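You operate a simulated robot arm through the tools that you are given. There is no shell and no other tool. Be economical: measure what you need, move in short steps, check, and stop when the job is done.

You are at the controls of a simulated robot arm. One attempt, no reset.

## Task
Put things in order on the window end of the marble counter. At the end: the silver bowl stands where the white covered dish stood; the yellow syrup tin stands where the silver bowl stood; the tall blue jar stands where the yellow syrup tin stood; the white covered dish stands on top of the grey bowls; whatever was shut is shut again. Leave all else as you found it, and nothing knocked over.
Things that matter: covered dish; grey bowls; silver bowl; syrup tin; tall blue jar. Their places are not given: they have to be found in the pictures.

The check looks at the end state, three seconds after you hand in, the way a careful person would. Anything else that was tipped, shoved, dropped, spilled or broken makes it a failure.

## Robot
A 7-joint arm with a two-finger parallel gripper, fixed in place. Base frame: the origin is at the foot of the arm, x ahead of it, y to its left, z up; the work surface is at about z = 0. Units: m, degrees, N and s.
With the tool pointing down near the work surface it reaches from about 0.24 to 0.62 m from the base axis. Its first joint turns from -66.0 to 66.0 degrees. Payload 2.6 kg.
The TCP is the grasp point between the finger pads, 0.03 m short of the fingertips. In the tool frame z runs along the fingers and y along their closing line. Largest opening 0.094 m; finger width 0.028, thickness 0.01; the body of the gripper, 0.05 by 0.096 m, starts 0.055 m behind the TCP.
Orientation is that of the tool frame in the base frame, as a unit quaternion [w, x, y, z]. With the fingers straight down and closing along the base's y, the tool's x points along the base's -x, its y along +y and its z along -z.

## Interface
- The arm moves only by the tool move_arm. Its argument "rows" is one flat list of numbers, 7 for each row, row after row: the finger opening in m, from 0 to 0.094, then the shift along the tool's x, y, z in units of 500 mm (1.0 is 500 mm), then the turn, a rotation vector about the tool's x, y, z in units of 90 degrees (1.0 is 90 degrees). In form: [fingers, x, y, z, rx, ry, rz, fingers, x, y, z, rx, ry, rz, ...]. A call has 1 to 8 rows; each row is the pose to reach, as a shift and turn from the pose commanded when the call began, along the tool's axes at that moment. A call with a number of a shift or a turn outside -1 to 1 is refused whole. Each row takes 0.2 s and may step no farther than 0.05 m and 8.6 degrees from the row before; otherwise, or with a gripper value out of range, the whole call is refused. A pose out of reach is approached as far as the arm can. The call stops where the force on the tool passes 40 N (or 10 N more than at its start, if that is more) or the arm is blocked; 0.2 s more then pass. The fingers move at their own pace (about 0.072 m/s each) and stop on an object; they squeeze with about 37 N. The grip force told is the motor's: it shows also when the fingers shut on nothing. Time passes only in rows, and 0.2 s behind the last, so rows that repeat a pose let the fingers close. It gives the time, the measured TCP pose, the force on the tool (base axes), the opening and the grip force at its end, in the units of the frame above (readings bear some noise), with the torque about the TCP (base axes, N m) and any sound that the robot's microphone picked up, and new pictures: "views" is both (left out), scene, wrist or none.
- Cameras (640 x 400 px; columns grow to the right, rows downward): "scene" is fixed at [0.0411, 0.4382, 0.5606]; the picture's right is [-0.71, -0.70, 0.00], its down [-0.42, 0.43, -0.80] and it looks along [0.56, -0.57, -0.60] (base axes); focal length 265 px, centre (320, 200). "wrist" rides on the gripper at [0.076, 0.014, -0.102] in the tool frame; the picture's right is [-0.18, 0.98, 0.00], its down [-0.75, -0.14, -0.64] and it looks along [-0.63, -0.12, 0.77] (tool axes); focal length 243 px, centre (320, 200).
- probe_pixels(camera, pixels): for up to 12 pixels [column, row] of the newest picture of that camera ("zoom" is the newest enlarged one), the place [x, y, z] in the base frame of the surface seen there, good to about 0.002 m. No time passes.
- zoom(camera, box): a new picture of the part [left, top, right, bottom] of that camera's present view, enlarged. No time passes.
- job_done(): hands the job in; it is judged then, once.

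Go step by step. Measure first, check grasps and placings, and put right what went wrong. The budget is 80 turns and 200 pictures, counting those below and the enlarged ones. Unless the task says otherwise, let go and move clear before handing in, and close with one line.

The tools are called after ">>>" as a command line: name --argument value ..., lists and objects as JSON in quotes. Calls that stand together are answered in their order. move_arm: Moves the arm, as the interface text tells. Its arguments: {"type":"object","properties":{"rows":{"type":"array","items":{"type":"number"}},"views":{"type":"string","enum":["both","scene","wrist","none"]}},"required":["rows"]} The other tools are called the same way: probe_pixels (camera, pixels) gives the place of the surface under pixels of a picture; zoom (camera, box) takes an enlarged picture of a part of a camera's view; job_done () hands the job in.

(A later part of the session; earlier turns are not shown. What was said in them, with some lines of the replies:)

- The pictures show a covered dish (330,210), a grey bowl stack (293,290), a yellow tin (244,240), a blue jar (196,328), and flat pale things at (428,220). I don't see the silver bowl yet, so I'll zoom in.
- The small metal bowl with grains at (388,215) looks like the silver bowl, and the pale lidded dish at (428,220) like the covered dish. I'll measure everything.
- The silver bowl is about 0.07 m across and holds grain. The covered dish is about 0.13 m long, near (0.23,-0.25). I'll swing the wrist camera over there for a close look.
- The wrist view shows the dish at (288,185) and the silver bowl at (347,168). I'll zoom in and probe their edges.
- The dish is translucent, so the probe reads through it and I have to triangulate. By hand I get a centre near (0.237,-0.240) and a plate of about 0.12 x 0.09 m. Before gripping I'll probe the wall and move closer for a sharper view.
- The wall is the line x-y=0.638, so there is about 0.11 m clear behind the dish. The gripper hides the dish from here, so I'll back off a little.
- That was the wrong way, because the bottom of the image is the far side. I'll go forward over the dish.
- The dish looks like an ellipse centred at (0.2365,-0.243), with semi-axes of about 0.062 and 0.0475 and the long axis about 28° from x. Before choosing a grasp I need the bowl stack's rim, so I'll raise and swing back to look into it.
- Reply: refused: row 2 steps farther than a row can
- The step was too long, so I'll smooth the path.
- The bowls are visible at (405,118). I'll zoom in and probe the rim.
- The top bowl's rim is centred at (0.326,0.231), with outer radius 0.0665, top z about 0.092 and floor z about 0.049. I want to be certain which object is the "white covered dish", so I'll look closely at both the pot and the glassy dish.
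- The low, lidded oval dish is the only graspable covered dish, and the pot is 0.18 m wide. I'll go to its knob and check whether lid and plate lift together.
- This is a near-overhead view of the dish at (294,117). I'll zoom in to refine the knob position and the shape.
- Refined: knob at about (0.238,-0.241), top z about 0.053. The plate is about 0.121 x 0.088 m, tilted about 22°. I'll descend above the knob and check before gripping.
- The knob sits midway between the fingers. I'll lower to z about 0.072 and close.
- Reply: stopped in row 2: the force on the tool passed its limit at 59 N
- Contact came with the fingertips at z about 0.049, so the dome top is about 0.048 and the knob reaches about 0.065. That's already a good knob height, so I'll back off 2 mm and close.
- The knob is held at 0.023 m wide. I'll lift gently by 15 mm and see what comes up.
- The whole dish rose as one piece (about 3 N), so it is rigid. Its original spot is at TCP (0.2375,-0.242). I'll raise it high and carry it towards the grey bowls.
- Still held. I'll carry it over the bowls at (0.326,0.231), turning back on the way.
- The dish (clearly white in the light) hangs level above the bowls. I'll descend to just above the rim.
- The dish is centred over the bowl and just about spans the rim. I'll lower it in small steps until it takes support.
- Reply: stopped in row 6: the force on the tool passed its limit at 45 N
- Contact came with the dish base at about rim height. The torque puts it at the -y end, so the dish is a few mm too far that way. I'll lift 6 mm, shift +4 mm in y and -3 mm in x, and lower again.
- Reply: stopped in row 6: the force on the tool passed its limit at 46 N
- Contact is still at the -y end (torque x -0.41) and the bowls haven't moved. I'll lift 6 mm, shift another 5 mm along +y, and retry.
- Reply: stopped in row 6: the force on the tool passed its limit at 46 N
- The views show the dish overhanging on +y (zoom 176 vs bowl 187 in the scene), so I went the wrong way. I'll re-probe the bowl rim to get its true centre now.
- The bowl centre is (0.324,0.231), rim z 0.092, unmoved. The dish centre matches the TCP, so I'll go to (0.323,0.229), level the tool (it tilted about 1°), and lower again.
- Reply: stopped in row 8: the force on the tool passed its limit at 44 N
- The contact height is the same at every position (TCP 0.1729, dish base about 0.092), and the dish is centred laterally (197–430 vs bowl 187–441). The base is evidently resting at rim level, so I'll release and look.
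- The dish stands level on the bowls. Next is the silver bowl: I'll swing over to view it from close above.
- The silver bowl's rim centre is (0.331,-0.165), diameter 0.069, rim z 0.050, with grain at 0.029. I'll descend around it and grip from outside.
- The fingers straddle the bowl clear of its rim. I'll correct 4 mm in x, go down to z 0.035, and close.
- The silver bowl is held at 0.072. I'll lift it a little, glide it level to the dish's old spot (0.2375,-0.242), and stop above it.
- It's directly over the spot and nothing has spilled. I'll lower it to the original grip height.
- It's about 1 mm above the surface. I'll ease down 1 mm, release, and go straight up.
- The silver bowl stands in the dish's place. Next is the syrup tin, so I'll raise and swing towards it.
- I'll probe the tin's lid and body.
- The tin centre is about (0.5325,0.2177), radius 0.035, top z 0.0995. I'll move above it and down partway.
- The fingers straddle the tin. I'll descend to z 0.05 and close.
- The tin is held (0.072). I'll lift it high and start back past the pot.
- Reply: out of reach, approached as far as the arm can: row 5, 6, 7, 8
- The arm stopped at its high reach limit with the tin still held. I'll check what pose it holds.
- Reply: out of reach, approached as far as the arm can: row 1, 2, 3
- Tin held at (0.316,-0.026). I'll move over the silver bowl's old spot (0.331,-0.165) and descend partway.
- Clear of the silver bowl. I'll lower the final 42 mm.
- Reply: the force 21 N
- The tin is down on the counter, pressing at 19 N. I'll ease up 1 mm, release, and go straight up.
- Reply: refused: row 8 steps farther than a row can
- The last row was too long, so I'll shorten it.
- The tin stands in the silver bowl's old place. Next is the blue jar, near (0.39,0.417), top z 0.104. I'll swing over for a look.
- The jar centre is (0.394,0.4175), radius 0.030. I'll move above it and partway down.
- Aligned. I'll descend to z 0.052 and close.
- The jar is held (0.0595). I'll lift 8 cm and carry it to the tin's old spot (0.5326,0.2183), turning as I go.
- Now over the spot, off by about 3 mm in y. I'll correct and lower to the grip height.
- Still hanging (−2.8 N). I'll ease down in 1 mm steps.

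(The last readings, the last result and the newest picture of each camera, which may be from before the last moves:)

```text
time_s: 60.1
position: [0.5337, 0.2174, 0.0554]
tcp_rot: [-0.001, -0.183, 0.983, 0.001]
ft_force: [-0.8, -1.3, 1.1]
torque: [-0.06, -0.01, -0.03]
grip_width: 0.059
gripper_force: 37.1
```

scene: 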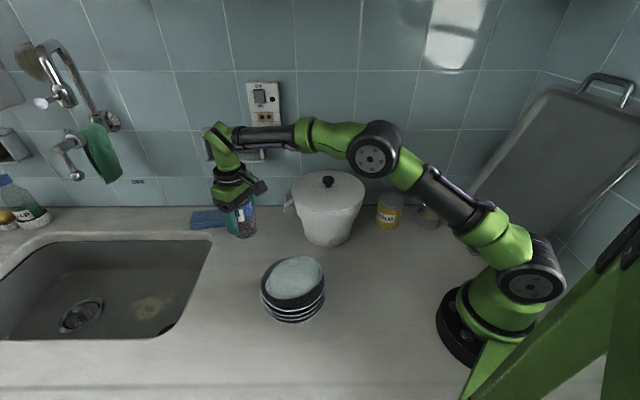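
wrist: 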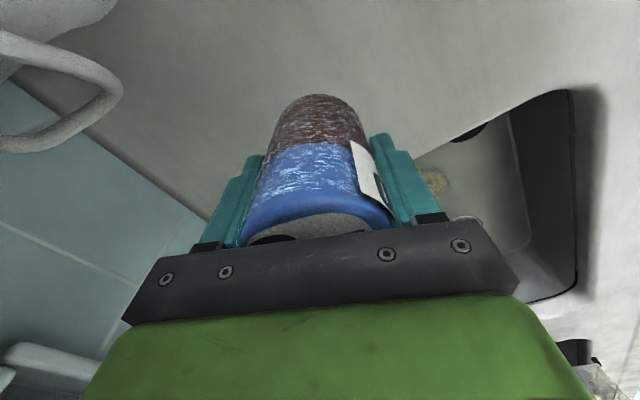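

Contact: the force is now +1.1 N, so the jar is standing. I'll release and go straight up.

>>> move_arm --rows '[0.06, 0, 0, 0, 0, 0, 0, 0.08, 0, 0, 0, 0, 0, 0, 0.09, 0, 0, 0, 0, 0, 0, 0.09, 0, 0, -0.07, 0, 0, 0, 0.09, 0, 0, -0.16, 0, 0, 0, 0.09, 0, 0, -0.25, 0, 0, 0, 0.09, 0.08, 0, -0.29, 0, 0, 0, 0.09, 0.17, 0, -0.31, 0, 0, 0]' --views "both"

>>> zoom --camera "scene" --box '[190, 170, 310, 275]'

```text
time_s: 61.9
position: [0.452, 0.187, 0.2115]
tcp_rot: [-0.002, -0.182, 0.983, 0.0]
ft_force: [0.0, -0.5, -0.4]
torque: [0.01, -0.04, 0.02]
grip_width: 0.0898
gripper_force: 0.0
```

scene: 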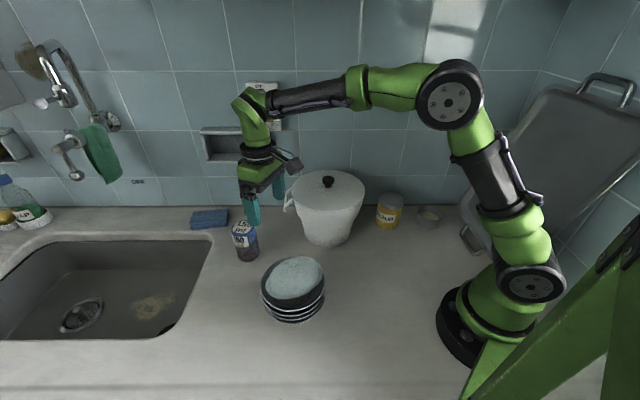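
wrist: 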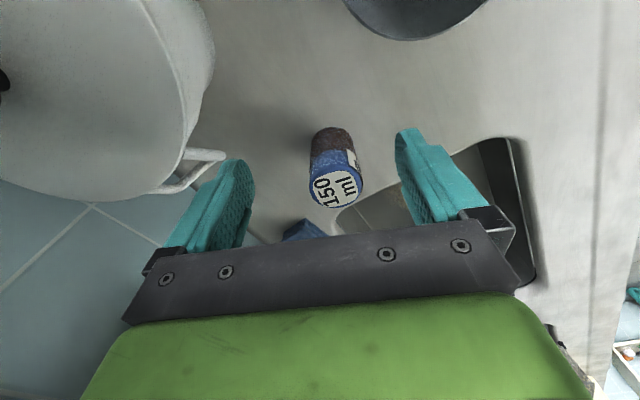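

```text
3.81 times, centred on (250, 222) of scene
```

zoom: 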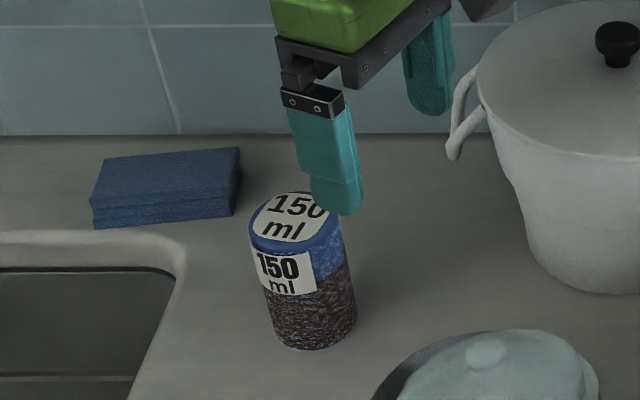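

The jar stands in the tin's place. I'll do a last check of the dish on the bowls and of the far items.

>>> move_arm --rows '[0.09, 0.07, 0, -0.06, 0, 0, 0, 0.09, 0.14, 0, -0.12, 0, 0, 0, 0.09, 0.2, -0.04, -0.16, 0, 0, 0]' --views "wrist"

>>> zoom --camera "scene" --box '[235, 220, 355, 330]'

>>> zoom --camera "scene" --box '[350, 165, 460, 245]'

```text
time_s: 62.7
position: [0.3693, 0.1327, 0.287]
tcp_rot: [-0.002, -0.183, 0.983, 0.0]
ft_force: [0.2, 0.0, 0.5]
torque: [0.02, 0.04, 0.01]
grip_width: 0.0901
gripper_force: 0.0
```

wrist: 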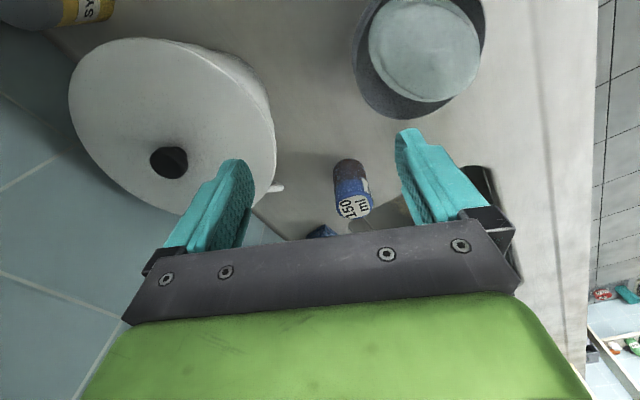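

```text
3.64 times, centred on (295, 275) of scene
```

zoom: 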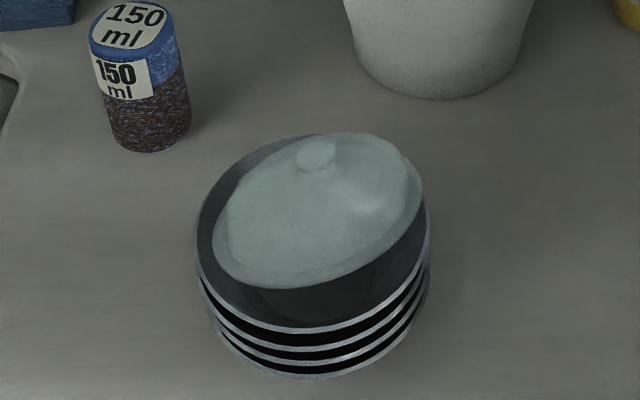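

```text
5.00 times, centred on (405, 205) of scene
```

zoom: 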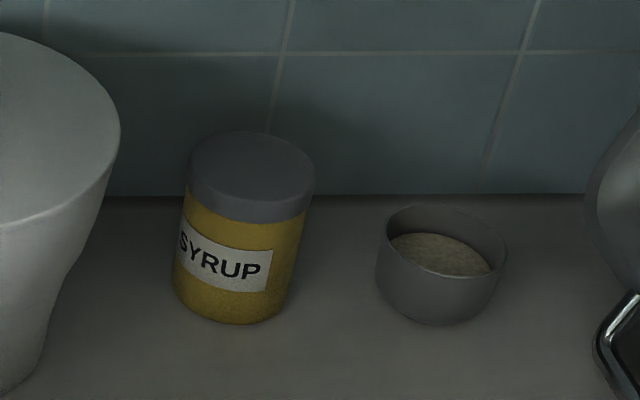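

All four items are in place, the dish rests level with its lid on, the arm is clear, and nothing else has moved. I'm handing in.

>>> job_done

```text
The job is handed in.
```

The job is handed in: the silver bowl, syrup tin and blue jar stand in their new places, and the white covered dish is on the grey bowls with its lid on. In the last pictures nothing was spilled or knocked over.
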